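You operate a simulated robot arm through the tools that you are given. There is no shell and no other tool. Be economical: measure what you need, move in short steps, check, and stop when the job is done.

The job below is to be done with a simulated robot arm. You get a single attempt, and the scene is never put back.

Task
Lay the two loose jars in the pockets that bear their names.
Fine: shut the jar drawer again.
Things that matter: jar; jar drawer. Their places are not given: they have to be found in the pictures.

The check looks at the end state, three seconds after you hand in, the way a careful person would. Anything else that was tipped, shoved, dropped, spilled or broken makes it a failure.

Robot
A 7-joint arm with a two-finger parallel gripper, fixed in place. Base frame: the origin is at the foot of the arm, x ahead of it, y to its left, z up. Units: m, rad, N and s.
With the tool pointing down near the work surface it reaches from about 0.16 to 0.7 m from the base axis. Its first joint turns from -2.007 to 2.007 rad. Payload 3.91 kg.
The TCP is the grasp point between the finger pads, 0.03 m short of the fingertips. In the tool frame z runs along the fingers and y along their closing line. The gripper opens to 0.11 m. The fingers are 0.02 m wide and 0.01 m thick; the gripper's body (0.048 by 0.112 m) begins 0.055 m behind the TCP.
Orientation is told as [roll, pitch, yaw] about the base's x, y, z axes, in that order, counted from this pose: with the fingers straight down and closing along the base's y, the tool's x points along the base's -x, its y along +y and its z along -z.

Tools
- The arm moves only by the tool jog_arm. Its argument "commands" is a list of rows, each a list of 7 numbers: the finger opening in m, from 0 to 0.11, then the shift along the tool's x, y, z in m, then the turn, a rotation vector about the tool's x, y, z in rad. In form: [[claw, x, y, z, wx, wy, wz], ...]. A call has 1 to 20 rows; each row is the pose to reach, as a shift and turn from the pose commanded when the call began, along the tool's axes at that moment. A row lasts 0.2 s, in which the tool goes at most 0.05 m and 0.15 rad; a call with a longer step from one row to the next is refused whole, and so is a gripper value outside its range. Where a pose cannot be reached the arm comes as near as it can. A force on the tool above 40 N (or 10 N above the force at the start of the call, whichever is more), or a blocked arm, ends the call early, and 0.2 s more pass. The fingers move at their own pace (about 0.108 m/s each) and stop on an object; they squeeze with about 33 N. The grip force told is the motor's: it shows also when the fingers shut on nothing. Time passes only in rows, and 0.2 s behind the last, so rows that repeat a pose let the fingers close. It gives the time, the measured TCP pose, the force on the tool (base axes), the opening and the grip force at its end, in the units of the frame above (readings bear some noise), with the torque about the TCP (base axes, N m) and any sound that the robot's microphone picked up, and new pictures: "show" is both (left out), scene, wrist or none.
- Cameras (640 x 400 px; columns grow to the right, rows downward): "scene" is fixed at [0.0505, 0.6519, 1.1095]; the picture's right is [-0.94, -0.34, 0.00], its down [-0.07, 0.19, -0.98] and it looks along [0.33, -0.92, -0.20] (base axes); focal length 337 px, centre (320, 200). "wrist" rides on the gripper at [0.072, 0.017, -0.103] in the tool frame; the picture's right is [-0.23, 0.97, 0.00], its down [-0.76, -0.18, -0.62] and it looks along [-0.61, -0.14, 0.78] (tool axes); focal length 222 px, centre (320, 200).
- slide_trunk(by): slides the trunk up (or, below 0, down) by that many m; the arm rides with it, the base frame stays. It gives what a move gives, with no picture.
- probe_pixels(camera, pixels): for up to 12 pixels [column, row] of the newest picture of that camera ("zoom" is the newest enlarged one), the place [x, y, z] in the base frame of the surface seen there, good to about 0.002 m. The clock stands still meanwhile.
- zoom(camera, box): a new picture of the part [left, top, right, bottom] of that camera's present view, enlarged. The clock stands still meanwhile.
- sign_off(): hands the job in; it is judged then, once.

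Work in short steps. Measure before you move; look again where a grasp or a placing could have gone wrong, and mend it. You have 80 turns and 200 pictures in all, those below and enlarged ones among them. Open the gripper and draw the arm clear of the work before you hand the job in, unless the task says otherwise; then end with one line.

The tools are called as name(argument=value, ...) on one line, values as JSON. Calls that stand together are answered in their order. jog_arm: Moves the arm, as the interface text tells. Its arguments: {"type":"object","properties":{"commands":{"type":"array"},"show":{"type":"string","enum":["both","scene","wrist","none"]}},"required":["commands"]} The other tools are called the same way: slide_trunk (by) slides the trunk up or down; probe_pixels (camera, pixels) gives the place of the surface under pixels of a picture; zoom (camera, box) takes an enlarged picture of a part of a camera's view; sign_off () hands the job in.

At the start:

```text
time_s: 0.0
position: [0.42, -0.2955, 1.2238]
orientation: [0.001, 0.001, 0.001]
wrist_force: [-0.6, -0.7, -0.3]
ft_torque: [0.0, -0.01, -0.03]
width: 0.1103
grip_force: 0.0
trunk travel left (down, up): [-0.675, 0.315]
```

scene: 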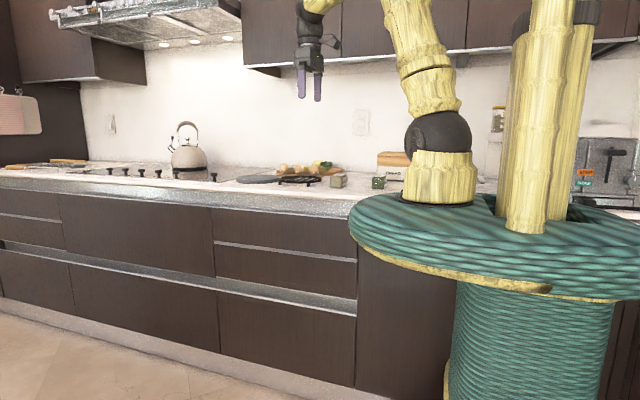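
wrist: 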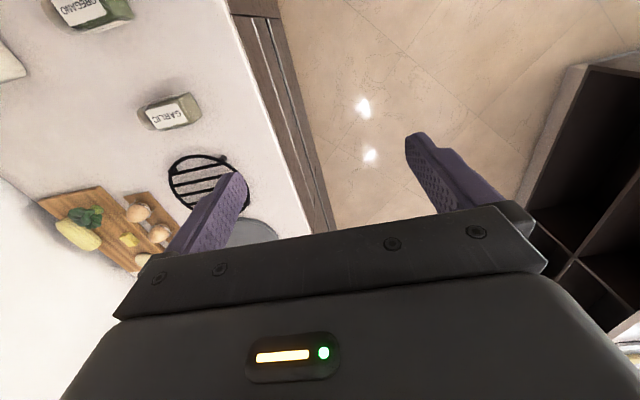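

The wrist picture shows two jars (GARLIC at about (168,112), OREGANO at (95,12)) on the counter. I enlarge the views to find the drawer.

zoom(camera="scene", box=[200, 130, 440, 280])

zoom(camera="scene", box=[0, 130, 400, 380])

zoom(camera="wrist", box=[0, 0, 260, 162])

zoom(camera="scene", box=[440, 80, 640, 205])

probe_pixels(camera="wrist", pixels=[[172, 110], [78, 12], [160, 127], [195, 118], [300, 40], [330, 220], [200, 40], [10, 70], [560, 180], [620, 300]])

probe_pixels(camera="scene", pixels=[[338, 182], [378, 183], [395, 180], [392, 165], [285, 230], [285, 270], [130, 230], [290, 340], [360, 205], [355, 250], [395, 155], [500, 120]])

```text
2.67 times, centred on (320, 205) of scene
```

zoom: 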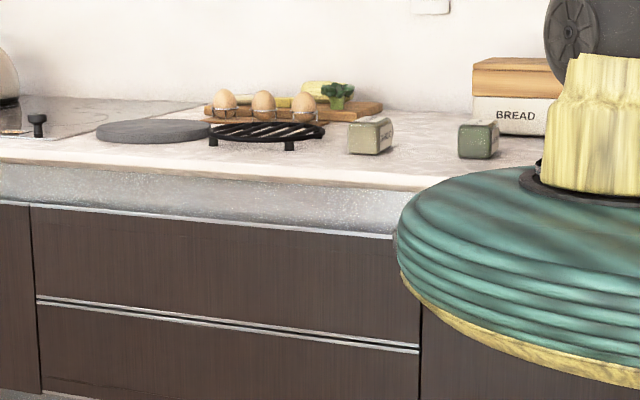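

```text
1.60 times, centred on (200, 255) of scene
```

zoom: 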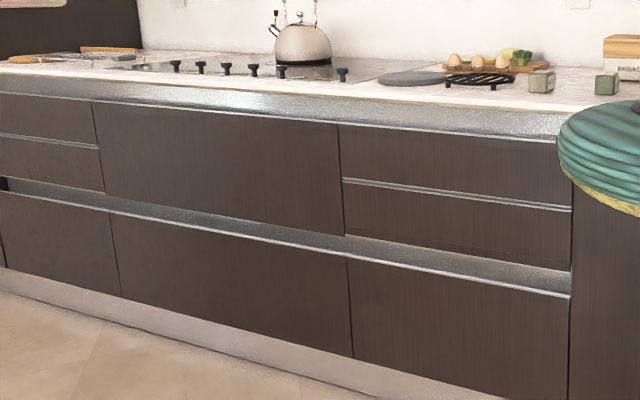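

```text
2.46 times, centred on (130, 81) of wrist
```

zoom: 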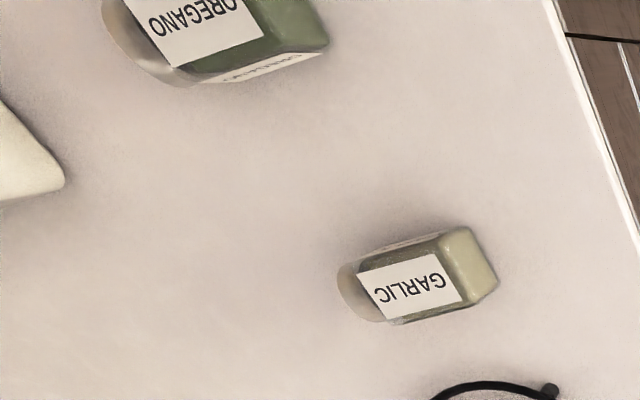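

```text
3.20 times, centred on (540, 142) of scene
```

zoom: 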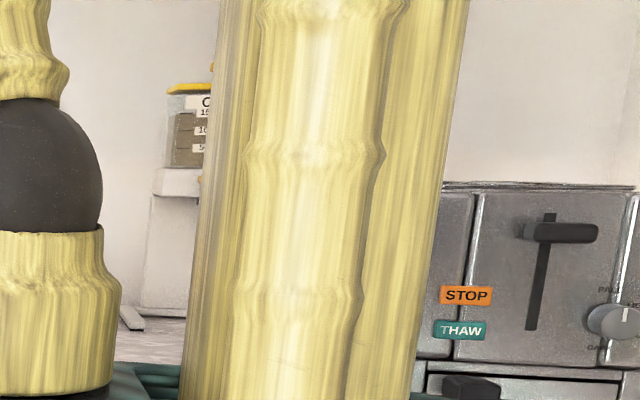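

```text
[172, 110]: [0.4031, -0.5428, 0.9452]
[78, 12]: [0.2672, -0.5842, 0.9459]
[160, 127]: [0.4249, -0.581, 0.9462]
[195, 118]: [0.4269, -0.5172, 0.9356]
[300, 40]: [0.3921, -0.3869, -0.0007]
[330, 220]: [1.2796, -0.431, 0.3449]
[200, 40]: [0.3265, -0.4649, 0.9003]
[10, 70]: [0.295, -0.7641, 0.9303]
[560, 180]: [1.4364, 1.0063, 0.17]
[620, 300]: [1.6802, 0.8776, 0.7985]
```

```text
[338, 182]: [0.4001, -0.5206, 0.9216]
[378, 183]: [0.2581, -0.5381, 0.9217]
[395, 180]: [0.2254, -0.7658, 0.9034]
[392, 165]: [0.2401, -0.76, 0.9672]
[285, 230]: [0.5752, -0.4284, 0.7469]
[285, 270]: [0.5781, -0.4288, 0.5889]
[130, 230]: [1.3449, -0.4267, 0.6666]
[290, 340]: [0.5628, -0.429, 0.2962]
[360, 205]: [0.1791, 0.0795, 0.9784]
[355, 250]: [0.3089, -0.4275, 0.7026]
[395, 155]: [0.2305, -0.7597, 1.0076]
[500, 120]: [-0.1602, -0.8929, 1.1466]
```

The jars lie at about (0.41,-0.55,0.92) and (0.26,-0.57,0.93). I turn the gripper so its camera faces the drawer fronts, to find the jar drawer.

jog_arm(commands=[[0.11, 0, 0.02, 0, 0, 0, 0.145], [0.11, 0, 0.04, 0, 0, 0, 0.29], [0.11, 0, 0.06, 0, 0, 0, 0.435], [0.11, 0, 0.08, 0, 0, 0, 0.58], [0.11, 0, 0.1, 0, 0, 0, 0.725], [0.11, 0, 0.12, 0, 0, 0, 0.87], [0.11, 0, 0.14, 0, 0, 0, 1.015], [0.11, 0, 0.16, 0, 0, 0, 1.16], [0.11, 0, 0.18, 0, 0, 0, 1.305], [0.11, 0, 0.2, 0, 0, 0, 1.45], [0.11, 0, 0.2, 0, 0, 0, 1.57]])

```text
time_s: 2.4
position: [0.4208, -0.0956, 1.2231]
orientation: [0.001, -0.001, -1.57]
wrist_force: [0.0, 0.5, 0.8]
ft_torque: [0.0, 0.01, -0.02]
width: 0.1095
grip_force: 0.0
trunk travel left (down, up): [-0.675, 0.315]
```

scene: 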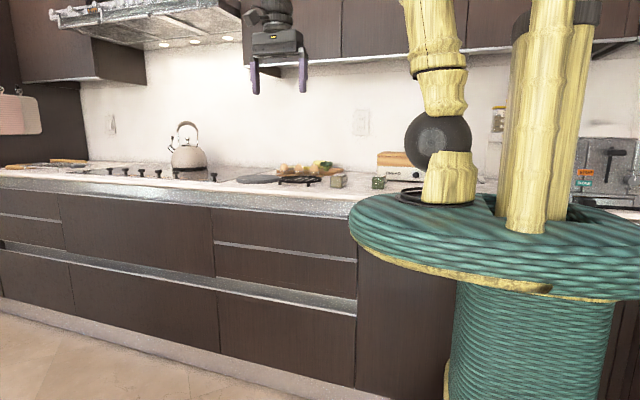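
wrist: 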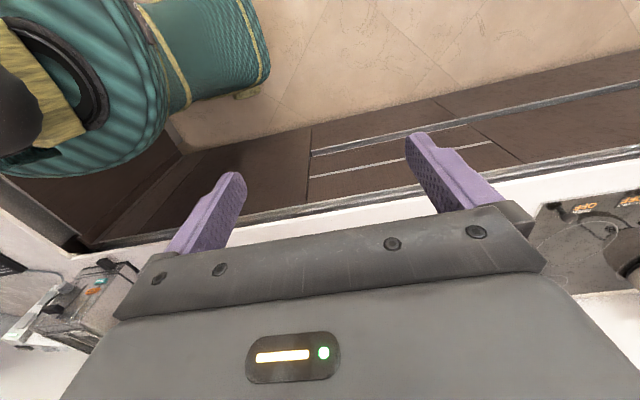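

The upside-down wrist view shows the drawer fronts around (310,170); I enlarge it to look for marks.

zoom(camera="wrist", box=[60, 80, 380, 280])

zoom(camera="wrist", box=[300, 60, 640, 272])

probe_pixels(camera="wrist", pixels=[[312, 150], [310, 175], [250, 170], [340, 145], [340, 170], [500, 160], [600, 165], [130, 230], [300, 205], [300, 215], [390, 185], [270, 215]])

probe_pixels(camera="scene", pixels=[[216, 225], [216, 241], [216, 260], [216, 275], [350, 217], [350, 230], [350, 258], [350, 295], [350, 310], [350, 220], [213, 215], [357, 240]])

```text
2.00 times, centred on (220, 180) of wrist
```

zoom: 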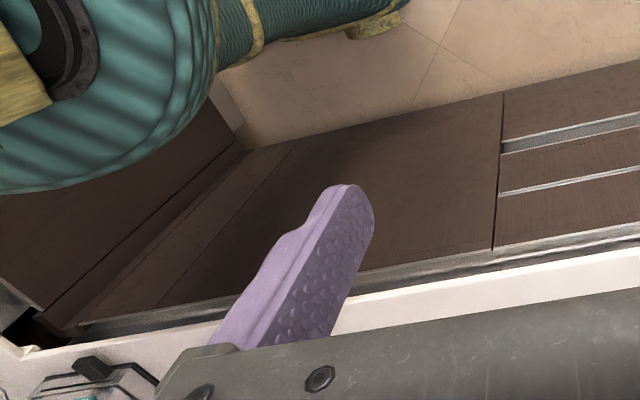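

```text
1.88 times, centred on (470, 166) of wrist
```

zoom: 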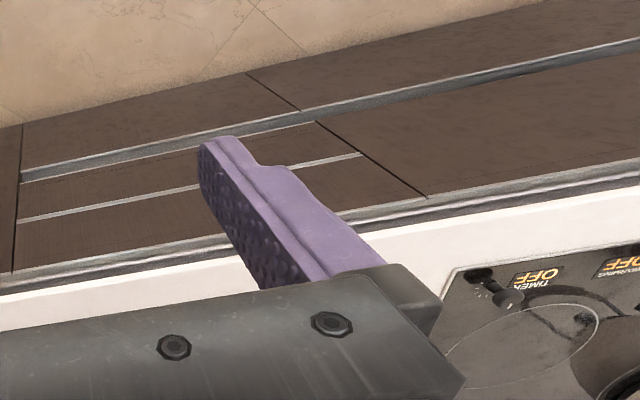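

```text
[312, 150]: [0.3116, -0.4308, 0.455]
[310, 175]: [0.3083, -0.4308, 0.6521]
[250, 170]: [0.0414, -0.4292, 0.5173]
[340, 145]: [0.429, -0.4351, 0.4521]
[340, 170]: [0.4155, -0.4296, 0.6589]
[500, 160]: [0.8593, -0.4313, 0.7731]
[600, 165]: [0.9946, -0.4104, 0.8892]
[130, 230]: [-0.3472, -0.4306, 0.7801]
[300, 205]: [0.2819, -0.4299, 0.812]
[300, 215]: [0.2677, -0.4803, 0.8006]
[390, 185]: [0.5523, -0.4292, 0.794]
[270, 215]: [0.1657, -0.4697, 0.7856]
```

```text
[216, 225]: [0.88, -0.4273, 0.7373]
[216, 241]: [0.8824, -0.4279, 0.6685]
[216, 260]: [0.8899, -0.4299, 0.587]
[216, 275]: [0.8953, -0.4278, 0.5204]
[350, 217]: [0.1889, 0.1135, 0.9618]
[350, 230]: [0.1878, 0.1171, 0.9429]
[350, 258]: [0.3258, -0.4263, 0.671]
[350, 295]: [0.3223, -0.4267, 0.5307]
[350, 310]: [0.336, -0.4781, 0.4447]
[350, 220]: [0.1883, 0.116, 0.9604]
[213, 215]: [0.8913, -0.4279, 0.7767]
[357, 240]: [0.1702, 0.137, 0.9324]
```

Only two drawers in reach (x 0.31–0.88; z 0.67–0.82 and 0.49–0.65). I lower the trunk and tilt the gripper 45° to see the recessed lip above the top drawer.

slide_trunk(by=-0.2)

jog_arm(commands=[[0.11, 0, 0, 0, 0, -0.14, 0], [0.11, 0, 0, 0, 0, -0.28, 0], [0.11, 0, 0, 0, 0, -0.42, 0], [0.11, 0, 0, 0, 0, -0.56, 0], [0.11, 0, 0, 0, 0, -0.7, 0], [0.11, 0, 0, 0, 0, -0.785, 0]])

```text
time_s: 4.6
position: [0.4217, -0.0967, 1.0245]
orientation: [0.0, 0.0, -1.567]
wrist_force: [-0.5, -0.4, 0.1]
ft_torque: [0.01, -0.01, -0.01]
width: 0.1103
grip_force: 0.0
trunk travel left (down, up): [-0.475, 0.515]
```

```text
time_s: 6.0
position: [0.4225, -0.0955, 1.0246]
orientation: [0.003, -0.788, -1.57]
wrist_force: [-0.2, 0.6, -0.4]
ft_torque: [0.03, 0.03, -0.01]
width: 0.1102
grip_force: 0.0
trunk travel left (down, up): [-0.475, 0.515]
```

scene: 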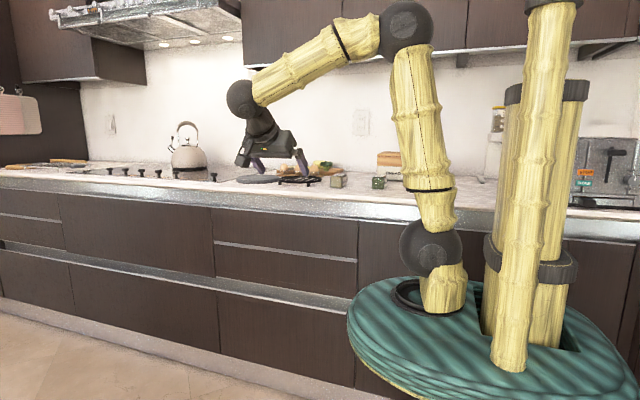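
wrist: 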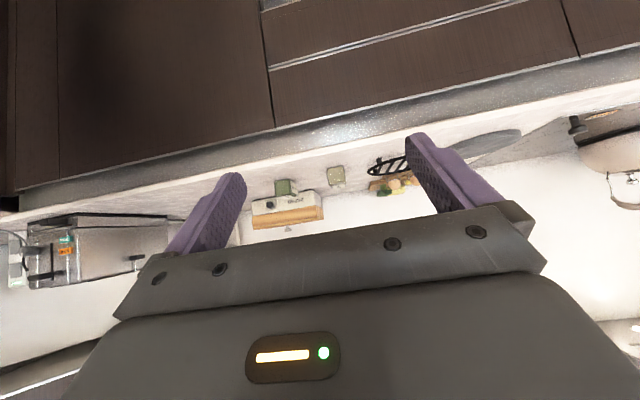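

The channel above the top drawer is in view around (340,120). I zoom there and probe a vertical profile.

zoom(camera="wrist", box=[250, 0, 440, 160])

probe_pixels(camera="wrist", pixels=[[330, 100], [330, 110], [330, 114], [330, 117], [330, 120], [330, 124], [330, 128], [330, 132], [330, 136], [330, 140], [330, 145], [330, 150]])

probe_pixels(camera="wrist", pixels=[[330, 40], [330, 44], [330, 46], [330, 48], [330, 50], [330, 52], [330, 54], [330, 58], [300, 0], [280, 4], [285, 8], [285, 15]])

```text
2.50 times, centred on (345, 80) of wrist
```

zoom: 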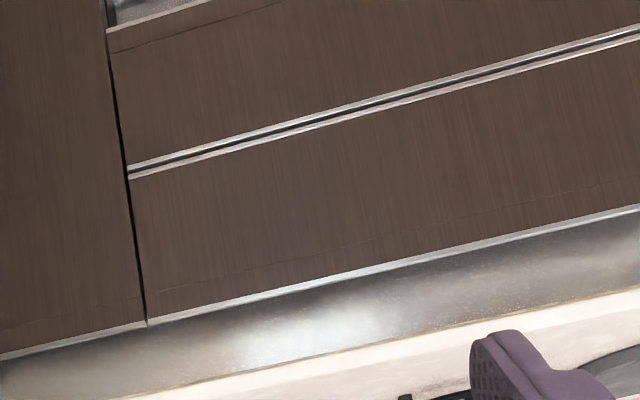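

```text
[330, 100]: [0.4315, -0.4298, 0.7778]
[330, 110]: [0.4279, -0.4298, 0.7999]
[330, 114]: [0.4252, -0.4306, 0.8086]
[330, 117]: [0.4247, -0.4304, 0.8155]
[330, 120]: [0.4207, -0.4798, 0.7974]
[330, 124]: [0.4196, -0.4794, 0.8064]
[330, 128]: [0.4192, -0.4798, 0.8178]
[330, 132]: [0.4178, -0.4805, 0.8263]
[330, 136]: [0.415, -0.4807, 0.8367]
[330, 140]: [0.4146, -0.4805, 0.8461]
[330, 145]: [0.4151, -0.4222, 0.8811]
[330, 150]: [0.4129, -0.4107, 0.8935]
```

```text
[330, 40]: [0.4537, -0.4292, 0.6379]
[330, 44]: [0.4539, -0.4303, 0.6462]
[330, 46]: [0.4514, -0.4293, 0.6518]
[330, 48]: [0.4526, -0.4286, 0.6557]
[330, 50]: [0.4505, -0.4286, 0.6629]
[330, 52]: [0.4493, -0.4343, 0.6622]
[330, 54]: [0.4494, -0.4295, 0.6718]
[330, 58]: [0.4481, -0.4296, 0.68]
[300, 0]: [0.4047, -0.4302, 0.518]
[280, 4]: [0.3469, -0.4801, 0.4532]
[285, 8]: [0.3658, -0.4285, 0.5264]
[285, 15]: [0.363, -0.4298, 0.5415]
```

The recess: panel front y≈-0.430 with top z≈0.817, back wall y≈-0.480, counter edge y≈-0.41. I look from straight above the gap to learn the panel's thickness.

jog_arm(commands=[[0.11, -0.025, 0, 0.034, 0, 0.1, 0], [0.11, -0.05, 0, 0.068, 0, 0.2, 0], [0.11, -0.075, 0, 0.102, 0, 0.3, 0], [0.11, -0.1, 0, 0.136, 0, 0.4, 0], [0.11, -0.125, 0, 0.17, 0, 0.5, 0], [0.11, -0.15, 0, 0.204, 0, 0.6, 0], [0.11, -0.175, 0, 0.238, 0, 0.7, 0], [0.11, -0.2, 0, 0.272, 0, 0.785, 0]], show="wrist")

zoom(camera="wrist", box=[200, 0, 440, 150])

```text
time_s: 7.8
position: [0.4223, -0.4315, 0.9715]
orientation: [-0.001, 0.004, -1.569]
wrist_force: [0.0, -0.1, -0.4]
ft_torque: [0.02, -0.01, 0.02]
width: 0.11
grip_force: 0.0
trunk travel left (down, up): [-0.475, 0.515]
```

wrist: 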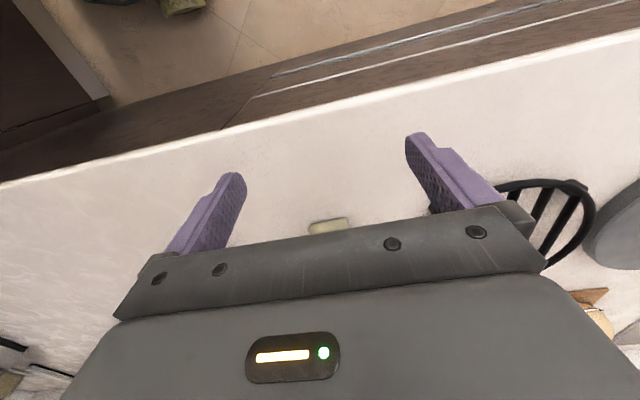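

```text
2.67 times, centred on (320, 75) of wrist
```

zoom: 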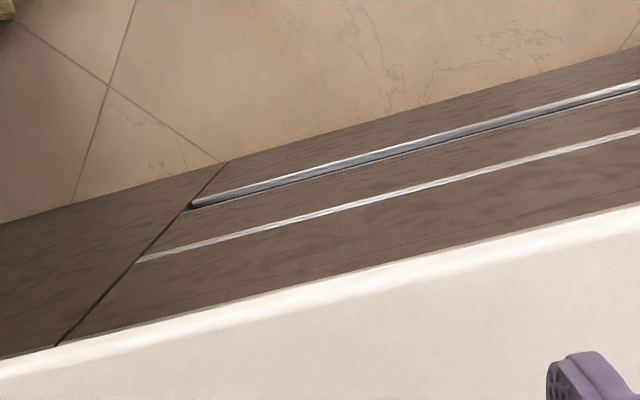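

The counter edge hides the gap; I back off 0.09 m in y.

jog_arm(commands=[[0.11, 0.04, 0, 0, 0, 0, 0], [0.11, 0.08, 0, 0, 0, 0, 0], [0.11, 0.1, 0, 0, 0, 0, 0]], show="wrist")

zoom(camera="wrist", box=[200, 50, 440, 200])

```text
time_s: 8.6
position: [0.4212, -0.3291, 0.9729]
orientation: [0.0, -0.001, -1.571]
wrist_force: [-0.8, -0.1, -0.3]
ft_torque: [0.01, 0.02, 0.0]
width: 0.1096
grip_force: 0.0
trunk travel left (down, up): [-0.475, 0.515]
```

wrist: 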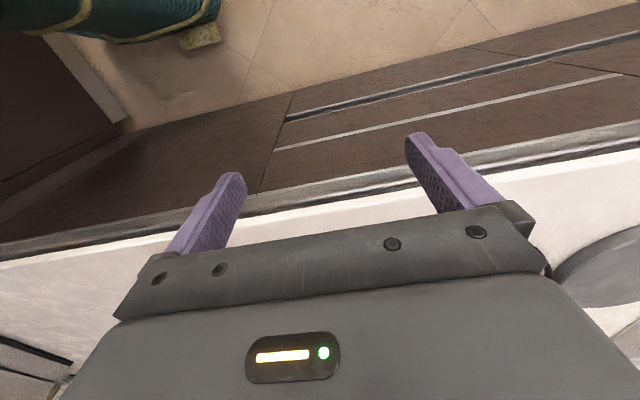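

```text
2.67 times, centred on (320, 125) of wrist
```

zoom: 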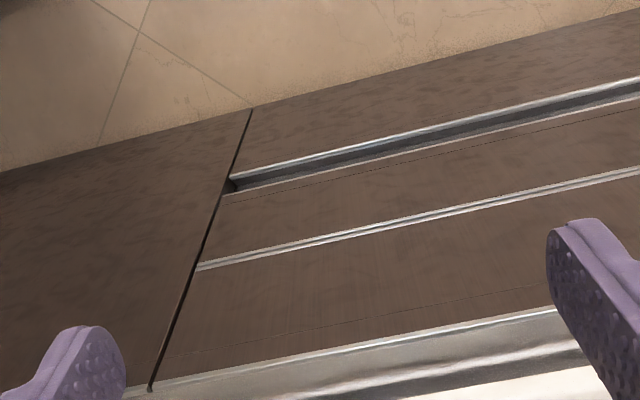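

Now the channel shows; I probe a column across the panel's top edge.

probe_pixels(camera="zoom", pixels=[[350, 340], [350, 346], [350, 350], [350, 353], [350, 356], [350, 360], [350, 364], [350, 368], [350, 374], [350, 380], [350, 390], [350, 398]])

probe_pixels(camera="zoom", pixels=[[350, 220], [350, 225], [350, 230], [350, 233], [350, 236], [350, 240], [350, 245], [350, 140], [350, 148], [350, 155], [350, 162], [350, 170]])

zoom(camera="wrist", box=[270, 150, 380, 219])

```text
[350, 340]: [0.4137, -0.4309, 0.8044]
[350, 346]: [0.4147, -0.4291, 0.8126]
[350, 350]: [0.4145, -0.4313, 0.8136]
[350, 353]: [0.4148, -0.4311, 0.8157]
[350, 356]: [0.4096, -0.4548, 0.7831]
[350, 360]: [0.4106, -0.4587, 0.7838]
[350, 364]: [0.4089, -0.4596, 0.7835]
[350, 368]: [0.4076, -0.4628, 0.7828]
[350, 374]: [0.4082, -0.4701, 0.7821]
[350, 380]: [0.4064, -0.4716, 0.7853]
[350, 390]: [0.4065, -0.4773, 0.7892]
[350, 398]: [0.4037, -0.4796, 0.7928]
```

```text
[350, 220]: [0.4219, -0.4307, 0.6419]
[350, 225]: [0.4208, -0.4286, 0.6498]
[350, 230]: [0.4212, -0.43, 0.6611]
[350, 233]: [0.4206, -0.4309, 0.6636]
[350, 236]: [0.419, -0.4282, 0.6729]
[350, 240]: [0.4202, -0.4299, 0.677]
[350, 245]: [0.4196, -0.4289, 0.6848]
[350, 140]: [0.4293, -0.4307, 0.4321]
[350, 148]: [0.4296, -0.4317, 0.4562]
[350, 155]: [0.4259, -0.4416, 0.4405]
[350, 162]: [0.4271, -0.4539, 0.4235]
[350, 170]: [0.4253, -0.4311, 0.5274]
```

```text
5.80 times, centred on (325, 184) of wrist
```

zoom: 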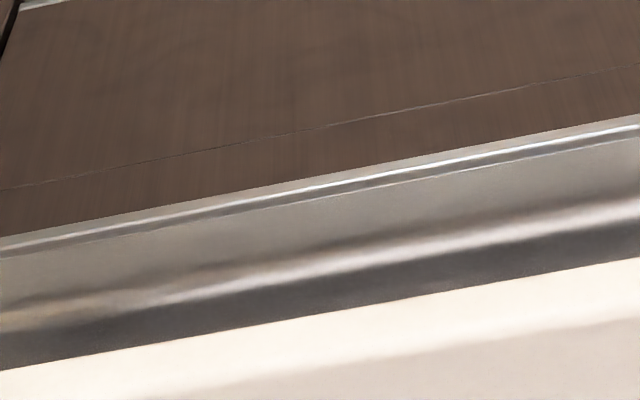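

The panel top lip is thin (z≈0.816, y -0.43…-0.445) with a J-channel behind it (floor z≈0.783, back y≈-0.48). I'll hook it with the inner finger at 45°, so first I raise the trunk a bit (to keep the platform above the drawer) and turn back.

jog_arm(commands=[[0.11, 0.02, 0.005, 0, 0, 0, -0.145], [0.11, 0.04, 0.01, 0, 0, 0, -0.29], [0.11, 0.06, 0.015, 0, 0, 0, -0.435], [0.11, 0.08, 0.02, 0, 0, 0, -0.58], [0.11, 0.1, 0.025, 0, 0, 0, -0.725], [0.11, 0.12, 0.03, 0, 0, 0, -0.87], [0.11, 0.13, 0.03, 0, 0, 0, -1.015], [0.11, 0.13, 0.03, 0, 0, 0, -1.16], [0.11, 0.13, 0.03, 0, 0, 0, -1.305], [0.11, 0.13, 0.03, 0, 0, 0, -1.45], [0.11, 0.13, 0.03, 0, 0, 0, -1.571]], show="none")

slide_trunk(by=0.13)

jog_arm(commands=[[0.11, 0, 0, 0.04, -0.13, 0, 0], [0.11, 0, 0, 0.08, -0.26, 0, 0], [0.11, 0, 0, 0.12, -0.39, 0, 0], [0.11, 0, 0, 0.16, -0.52, 0, 0], [0.11, 0, 0, 0.2, -0.65, 0, 0], [0.11, 0, 0, 0.23, -0.785, 0, 0]])

```text
time_s: 11.0
position: [0.4511, -0.2004, 0.9722]
orientation: [0.0, 0.0, 0.004]
wrist_force: [0.2, 0.4, 0.0]
ft_torque: [-0.01, 0.01, 0.0]
width: 0.1099
grip_force: 0.0
trunk travel left (down, up): [-0.475, 0.515]
```

```text
time_s: 12.6
position: [0.4524, -0.1994, 1.1023]
orientation: [0.002, 0.0, 0.001]
wrist_force: [0.0, -0.6, 0.4]
ft_torque: [0.0, -0.01, 0.01]
width: 0.1098
grip_force: 0.0
trunk travel left (down, up): [-0.605, 0.385]
```

```text
time_s: 13.9
position: [0.4532, -0.1986, 0.8707]
orientation: [0.789, -0.001, 0.002]
wrist_force: [0.1, 0.2, 0.3]
ft_torque: [0.02, -0.01, 0.02]
width: 0.1098
grip_force: 0.0
trunk travel left (down, up): [-0.605, 0.385]
```

scene: 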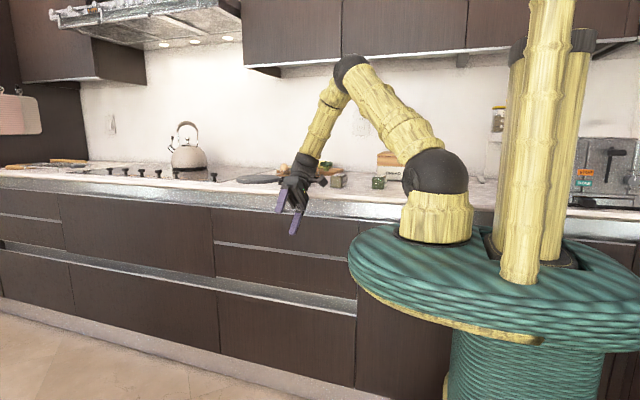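
wrist: 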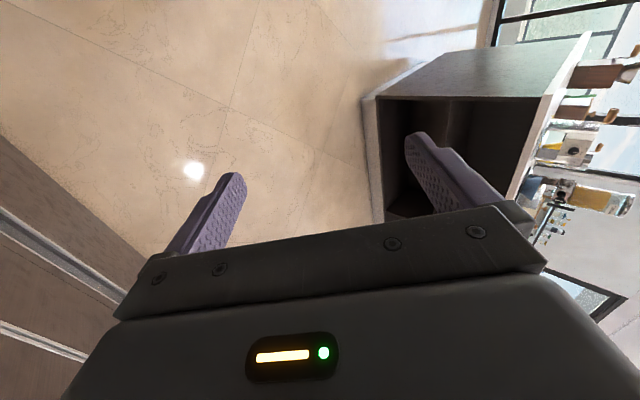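

The tilt went the wrong way (roll +0.789); I turn it the other way to -0.785, at a safe distance from the counter.

jog_arm(commands=[[0.11, 0, 0, 0, 0.145, 0, 0], [0.11, 0, 0, 0, 0.29, 0, 0], [0.11, 0, 0, 0, 0.435, 0, 0], [0.11, 0, 0, 0, 0.58, 0, 0], [0.11, 0, 0, 0, 0.725, 0, 0], [0.11, 0, 0, 0, 0.87, 0, 0], [0.11, 0, 0, 0, 1.015, 0, 0], [0.11, 0, 0, 0, 1.16, 0, 0], [0.11, 0, 0, 0, 1.305, 0, 0], [0.11, 0, 0, 0, 1.45, 0, 0], [0.11, 0, 0, 0, 1.571, 0, 0]])

```text
time_s: 16.4
position: [0.4506, -0.198, 0.8734]
orientation: [-0.789, -0.002, 0.003]
wrist_force: [0.1, -0.5, -0.1]
ft_torque: [0.0, -0.02, 0.01]
width: 0.11
grip_force: 0.1
trunk travel left (down, up): [-0.605, 0.385]
```

scene: 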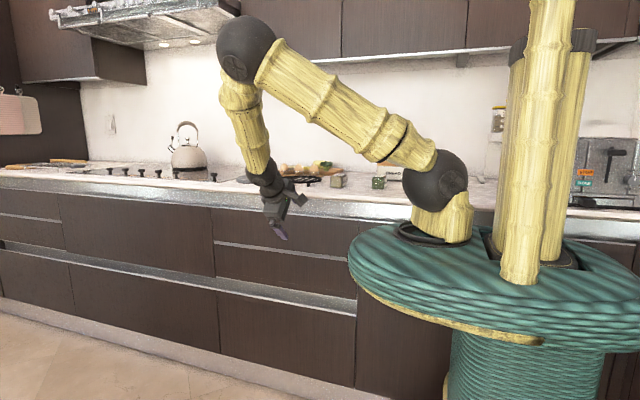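
wrist: 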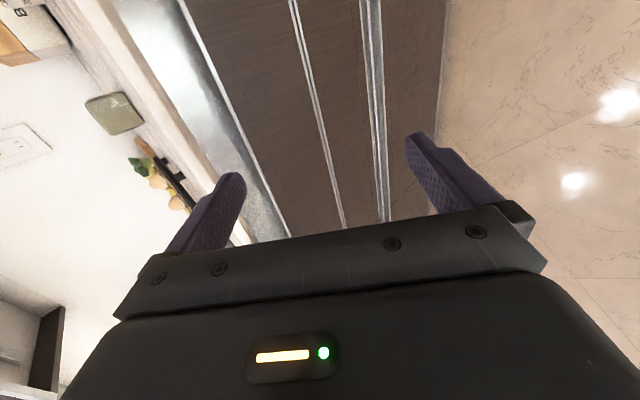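

Orientation is right. I go to the channel mouth (inner fingertip at y≈-0.415, z≈0.828) and check.

jog_arm(commands=[[0.11, 0, -0.007, 0.04, 0, 0, 0], [0.11, 0, -0.015, 0.08, 0, 0, 0], [0.11, 0, -0.022, 0.117, 0, 0, 0], [0.11, 0, -0.043, 0.138, 0, 0, 0], [0.11, 0, -0.061, 0.156, 0, 0, 0]])

zoom(camera="wrist", box=[100, 100, 340, 250])

zoom(camera="scene", box=[220, 150, 380, 250])

```text
time_s: 17.6
position: [0.4512, -0.3543, 0.8046]
orientation: [-0.785, 0.0, 0.002]
wrist_force: [1.1, 0.1, -1.0]
ft_torque: [-0.01, -0.01, 0.0]
width: 0.11
grip_force: 0.1
trunk travel left (down, up): [-0.605, 0.385]
```

scene: 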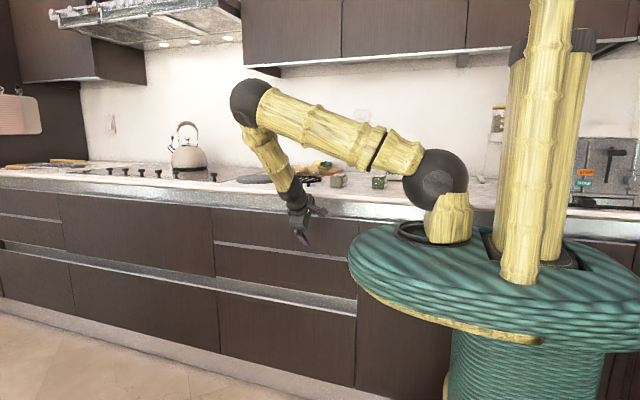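
wrist: 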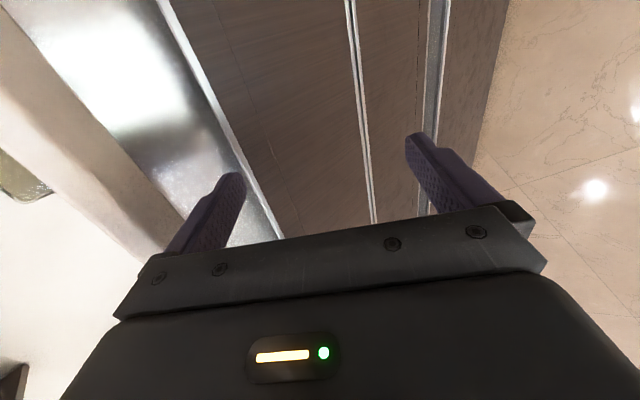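

```text
2.67 times, centred on (220, 175) of wrist
```

zoom: 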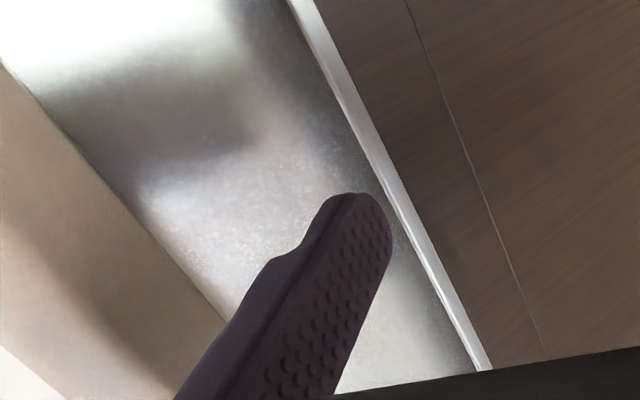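

```text
4.00 times, centred on (300, 200) of scene
```

zoom: 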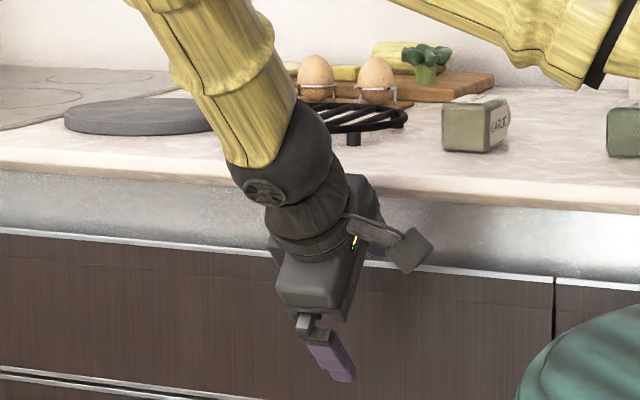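

The tip is at (y,z)≈(-0.418,0.826), clear of both edges. I slip it in along the 45° line.

jog_arm(commands=[[0.11, 0, -0.0099, 0.0071, 0, 0, 0], [0.11, 0, -0.0099, 0.025, 0, 0, 0], [0.11, 0, -0.0099, 0.04, 0, 0, 0], [0.11, 0, -0.0099, 0.051, 0, 0, 0]], show="wrist")

zoom(camera="wrist", box=[100, 100, 340, 250])

```text
time_s: 18.6
position: [0.4512, -0.3965, 0.7757]
orientation: [-0.786, 0.0, 0.0]
wrist_force: [-0.1, 0.2, 0.4]
ft_torque: [-0.01, 0.03, 0.02]
width: 0.1102
grip_force: 0.1
trunk travel left (down, up): [-0.605, 0.385]
```

wrist: 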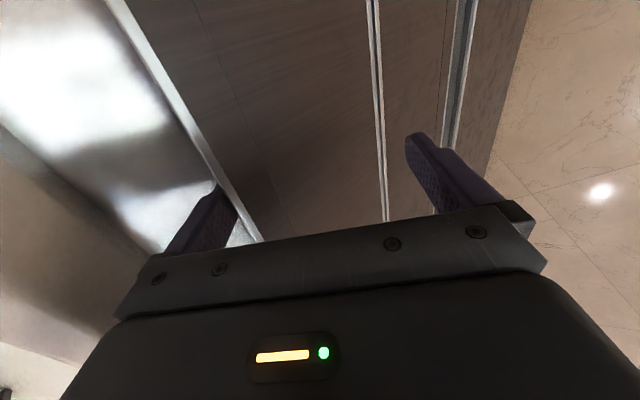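

```text
2.67 times, centred on (220, 175) of wrist
```

zoom: 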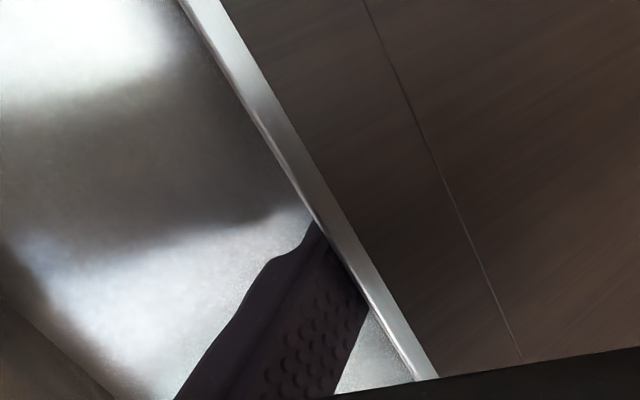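

The fingertip is behind the lip. I pull 0.12 m in +y, slowly.

jog_arm(commands=[[0.11, 0, 0.007, -0.007, 0, 0, 0], [0.11, 0, 0.014, -0.014, 0, 0, 0], [0.11, 0, 0.021, -0.021, 0, 0, 0], [0.11, 0, 0.032, -0.032, 0, 0, 0], [0.11, 0, 0.043, -0.043, 0, 0, 0], [0.11, 0, 0.057, -0.057, 0, 0, 0], [0.11, 0, 0.071, -0.071, 0, 0, 0], [0.11, 0, 0.085, -0.085, 0, 0, 0]])

```text
time_s: 20.4
position: [0.4513, -0.2764, 0.7751]
orientation: [-0.784, 0.002, 0.002]
wrist_force: [0.0, 0.0, 0.0]
ft_torque: [-0.03, -0.01, 0.01]
width: 0.1101
grip_force: 0.0
trunk travel left (down, up): [-0.605, 0.385]
```

scene: 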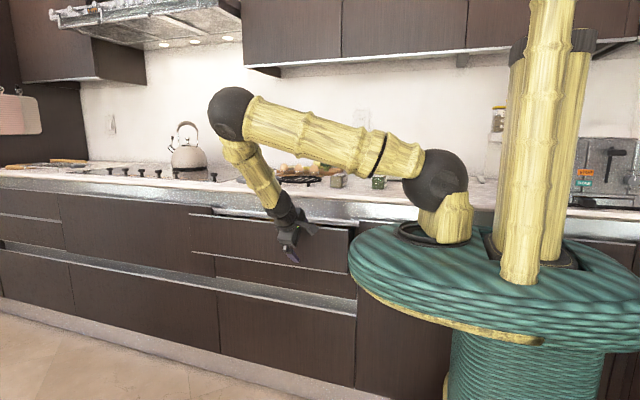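
wrist: 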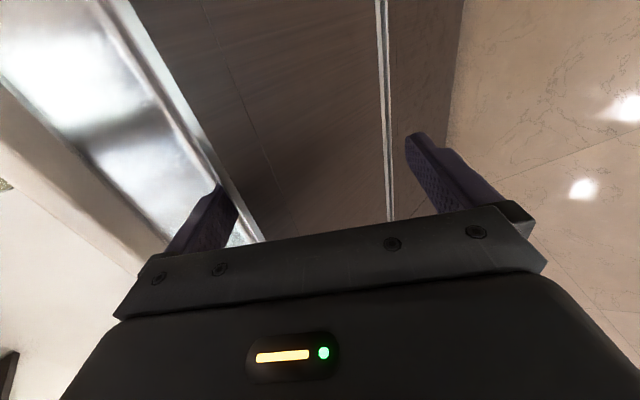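

The top drawer is opening freely. I pull a further 0.16 m.

jog_arm(commands=[[0.11, 0, 0.014, -0.014, 0, 0, 0], [0.11, 0, 0.028, -0.028, 0, 0, 0], [0.11, 0, 0.042, -0.042, 0, 0, 0], [0.11, 0, 0.056, -0.056, 0, 0, 0], [0.11, 0, 0.07, -0.07, 0, 0, 0], [0.11, 0, 0.084, -0.084, 0, 0, 0], [0.11, 0, 0.098, -0.098, 0, 0, 0], [0.11, 0, 0.113, -0.113, 0, 0, 0]])

zoom(camera="scene", box=[160, 170, 400, 320])

```text
time_s: 22.1
position: [0.4506, -0.1173, 0.7765]
orientation: [-0.785, -0.001, 0.003]
wrist_force: [0.6, 0.2, 0.2]
ft_torque: [0.02, -0.03, 0.0]
width: 0.1102
grip_force: 0.1
trunk travel left (down, up): [-0.605, 0.385]
```

scene: 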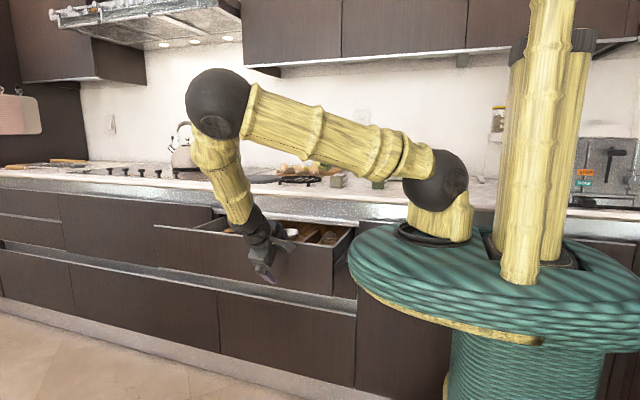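
wrist: 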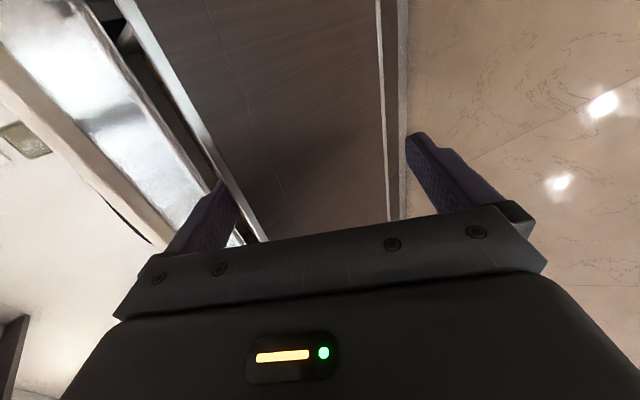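

```text
2.67 times, centred on (280, 245) of scene
```

zoom: 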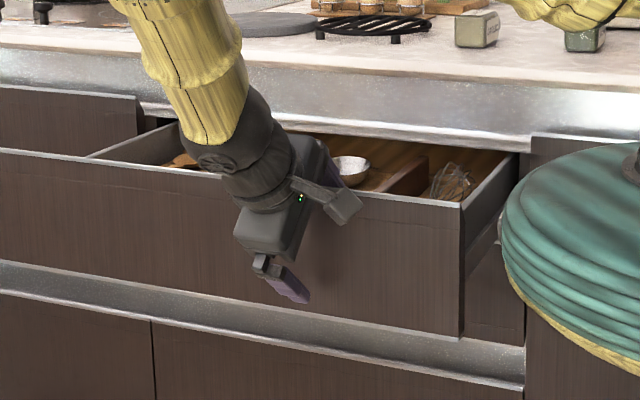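

This drawer holds a bowl, a whisk and dividers; I draw the finger out and look into it from above.

jog_arm(commands=[[0.11, 0, 0, -0.03, 0, 0, 0], [0.11, 0, 0, -0.07, 0, 0, 0], [0.11, 0, -0.03, -0.1, 0, 0, 0], [0.11, 0.01, -0.065, -0.13, -0.1, 0, 0], [0.11, 0.02, -0.1, -0.15, -0.22, 0, 0], [0.11, 0.03, -0.14, -0.16, -0.34, 0, 0], [0.11, 0.04, -0.18, -0.17, -0.46, 0, 0], [0.11, 0.05, -0.22, -0.17, -0.58, 0, 0], [0.11, 0.06, -0.26, -0.17, -0.7, 0, 0], [0.11, 0.07, -0.287, -0.17, -0.785, 0, 0]])

zoom(camera="wrist", box=[100, 0, 500, 250])

```text
time_s: 24.4
position: [0.3791, -0.1992, 1.1009]
orientation: [0.0, 0.0, 0.001]
wrist_force: [0.2, -0.4, -0.2]
ft_torque: [0.01, 0.03, -0.07]
width: 0.1101
grip_force: 0.0
trunk travel left (down, up): [-0.605, 0.385]
```

scene: 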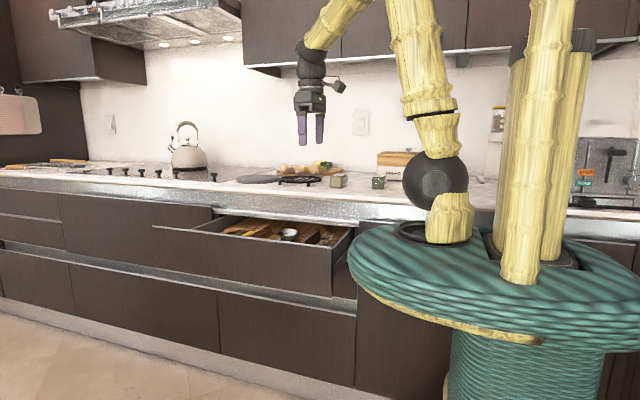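
wrist: 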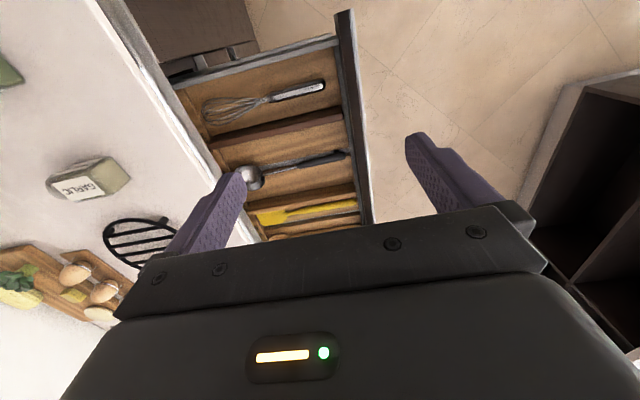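

```text
1.60 times, centred on (300, 125) of wrist
```

zoom: 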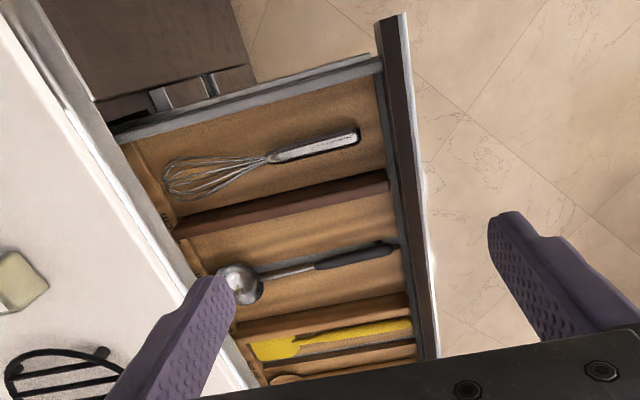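

This is a utensil drawer, with no jar pockets, so the jar drawer is another one. Before shutting it I survey the cabinets toward -x, which the platform hid.

jog_arm(commands=[[0.11, 0.013, -0.0, -0.02, 0, 0, 0.147], [0.11, 0.027, -0.01, -0.04, 0, 0, 0.294], [0.11, 0.04, -0.02, -0.06, 0, 0, 0.44], [0.11, 0.053, -0.03, -0.08, 0, 0, 0.587], [0.11, 0.067, -0.04, -0.1, 0, 0, 0.733], [0.11, 0.08, -0.05, -0.1, 0, 0, 0.88], [0.11, 0.093, -0.06, -0.1, 0, 0, 1.027], [0.11, 0.107, -0.07, -0.1, 0, 0, 1.173], [0.11, 0.12, -0.08, -0.1, 0, 0, 1.32], [0.11, 0.133, -0.09, -0.1, 0, 0, 1.467], [0.11, 0.147, -0.1, -0.1, 0, 0, 1.613], [0.11, 0.16, -0.11, -0.1, 0, 0, 1.76], [0.11, 0.173, -0.12, -0.1, 0, 0, 1.907], [0.11, 0.187, -0.13, -0.1, 0, 0, 2.05], [0.11, 0.2, -0.15, -0.1, 0, 0, 2.2]])

zoom(camera="wrist", box=[0, 0, 320, 200])

zoom(camera="wrist", box=[320, 0, 640, 200])

```text
time_s: 27.6
position: [0.1816, -0.3492, 1.2014]
orientation: [-0.001, 0.001, -2.2]
wrist_force: [1.0, 0.7, -0.1]
ft_torque: [0.0, 0.01, -0.01]
width: 0.1099
grip_force: 0.1
trunk travel left (down, up): [-0.605, 0.385]
```

scene: 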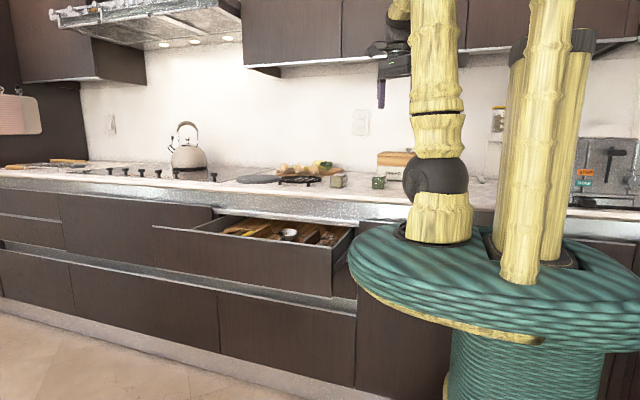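
wrist: 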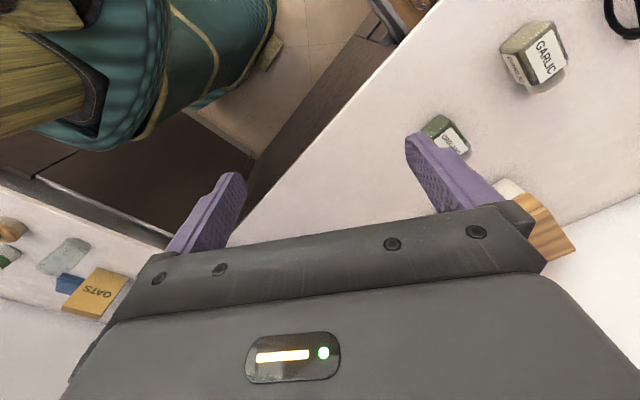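

```text
2.00 times, centred on (160, 100) of wrist
```

zoom: 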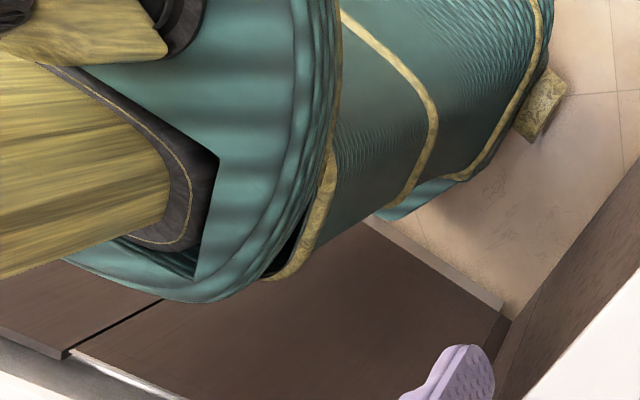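

```text
2.00 times, centred on (480, 100) of wrist
```

zoom: 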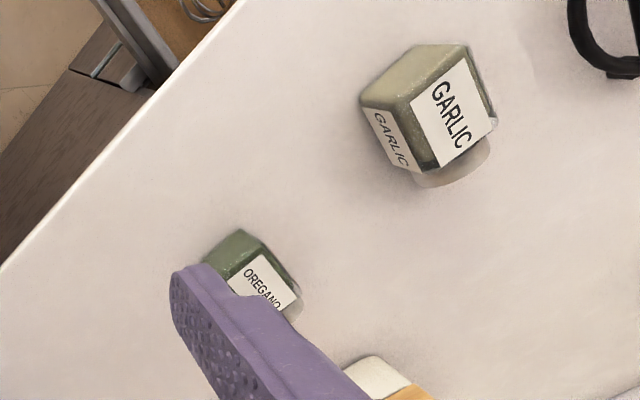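

No jar drawer that way is evident. I zoom at what shows under the open drawer's left end, (385,20) in the wrist view, and in the scene view.

zoom(camera="wrist", box=[340, 0, 450, 69])

zoom(camera="scene", box=[140, 190, 380, 340])

probe_pixels(camera="wrist", pixels=[[375, 35], [382, 22], [372, 20], [388, 38], [392, 10], [398, 25], [360, 50]])

```text
5.80 times, centred on (395, 34) of wrist
```

zoom: 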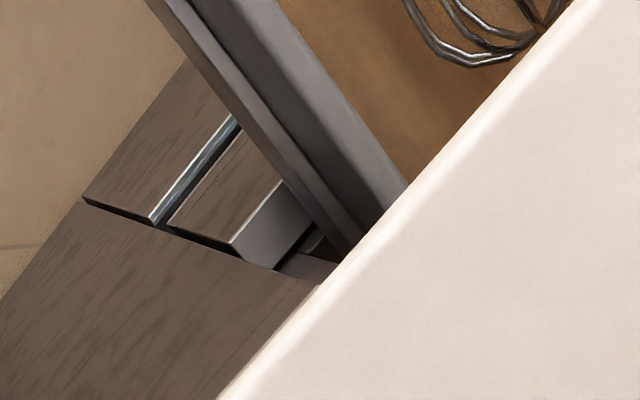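

```text
2.67 times, centred on (260, 265) of scene
```

zoom: 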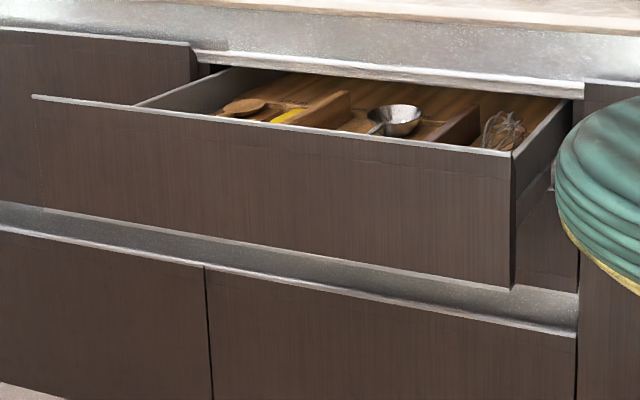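

```text
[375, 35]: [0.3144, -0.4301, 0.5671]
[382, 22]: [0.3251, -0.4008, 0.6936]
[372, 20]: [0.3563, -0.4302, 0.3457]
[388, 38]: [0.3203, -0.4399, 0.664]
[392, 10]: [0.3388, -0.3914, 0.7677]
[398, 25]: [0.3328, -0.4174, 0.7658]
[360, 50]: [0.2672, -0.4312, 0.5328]
```

Drawer 2's front (top z≈0.664) sits right below, with no grip on top. I'll shut this drawer first, then inspect the lower channel. I turn the gripper back, in front of the open drawer, closing the fingers.

jog_arm(commands=[[0.0, 0.028, 0.002, 0.013, 0, 0, -0.147], [0.0, 0.057, 0.003, 0.027, 0, 0, -0.293], [0.0, 0.085, 0.005, 0.04, 0, 0, -0.44], [0.0, 0.113, 0.006, 0.053, 0, 0, -0.587], [0.0, 0.142, 0.008, 0.067, 0, 0, -0.733], [0.0, 0.17, 0.01, 0.08, 0, 0, -0.88], [0.0, 0.199, 0.011, 0.093, 0, 0, -1.027], [0.0, 0.227, 0.013, 0.107, 0, 0, -1.173], [0.0, 0.255, 0.014, 0.12, 0, 0, -1.32], [0.0, 0.284, 0.016, 0.133, 0, 0, -1.467], [0.0, 0.312, 0.018, 0.147, 0, 0, -1.613], [0.0, 0.34, 0.019, 0.16, 0, 0, -1.76], [0.0, 0.369, 0.021, 0.173, 0, 0, -1.907], [0.0, 0.397, 0.022, 0.187, 0, 0, -2.053], [0.0, 0.4257, 0.024, 0.2, 0, 0, -2.2]], show="none")

jog_arm(commands=[[0.0, 0, 0, 0.03, 0.13, 0, 0], [0.0, 0, 0, 0.07, 0.26, 0, 0], [0.0, 0, 0, 0.11, 0.39, 0, 0], [0.0, 0, 0, 0.15, 0.52, 0, 0], [0.0, 0, 0, 0.19, 0.65, 0, 0], [0.0, 0, 0, 0.22, 0.785, 0, 0], [0.0, 0, 0, 0.239, 0.785, 0, 0]])

```text
time_s: 30.8
position: [0.452, -0.0186, 0.9996]
orientation: [-0.001, -0.001, 0.002]
wrist_force: [0.5, -0.2, 0.5]
ft_torque: [0.0, -0.03, -0.01]
width: 0.0002
grip_force: 33.4
trunk travel left (down, up): [-0.605, 0.385]
```

```text
time_s: 32.4
position: [0.4519, -0.0179, 0.7581]
orientation: [-0.787, 0.001, 0.003]
wrist_force: [0.0, 0.6, -1.0]
ft_torque: [0.0, 0.01, 0.01]
width: 0.0
grip_force: 32.7
trunk travel left (down, up): [-0.605, 0.385]
```

scene: 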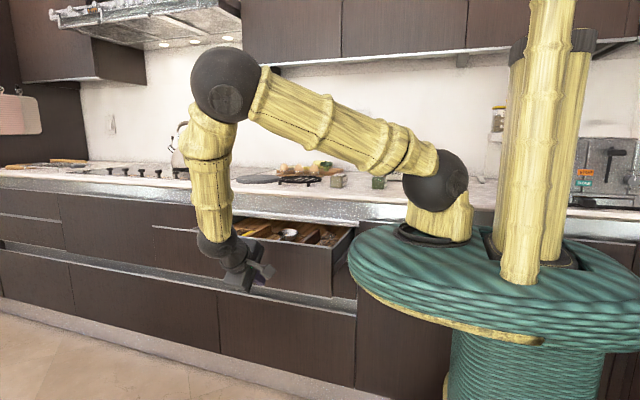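
wrist: 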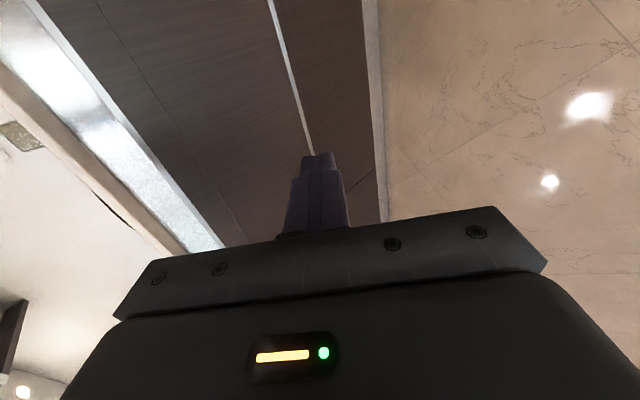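

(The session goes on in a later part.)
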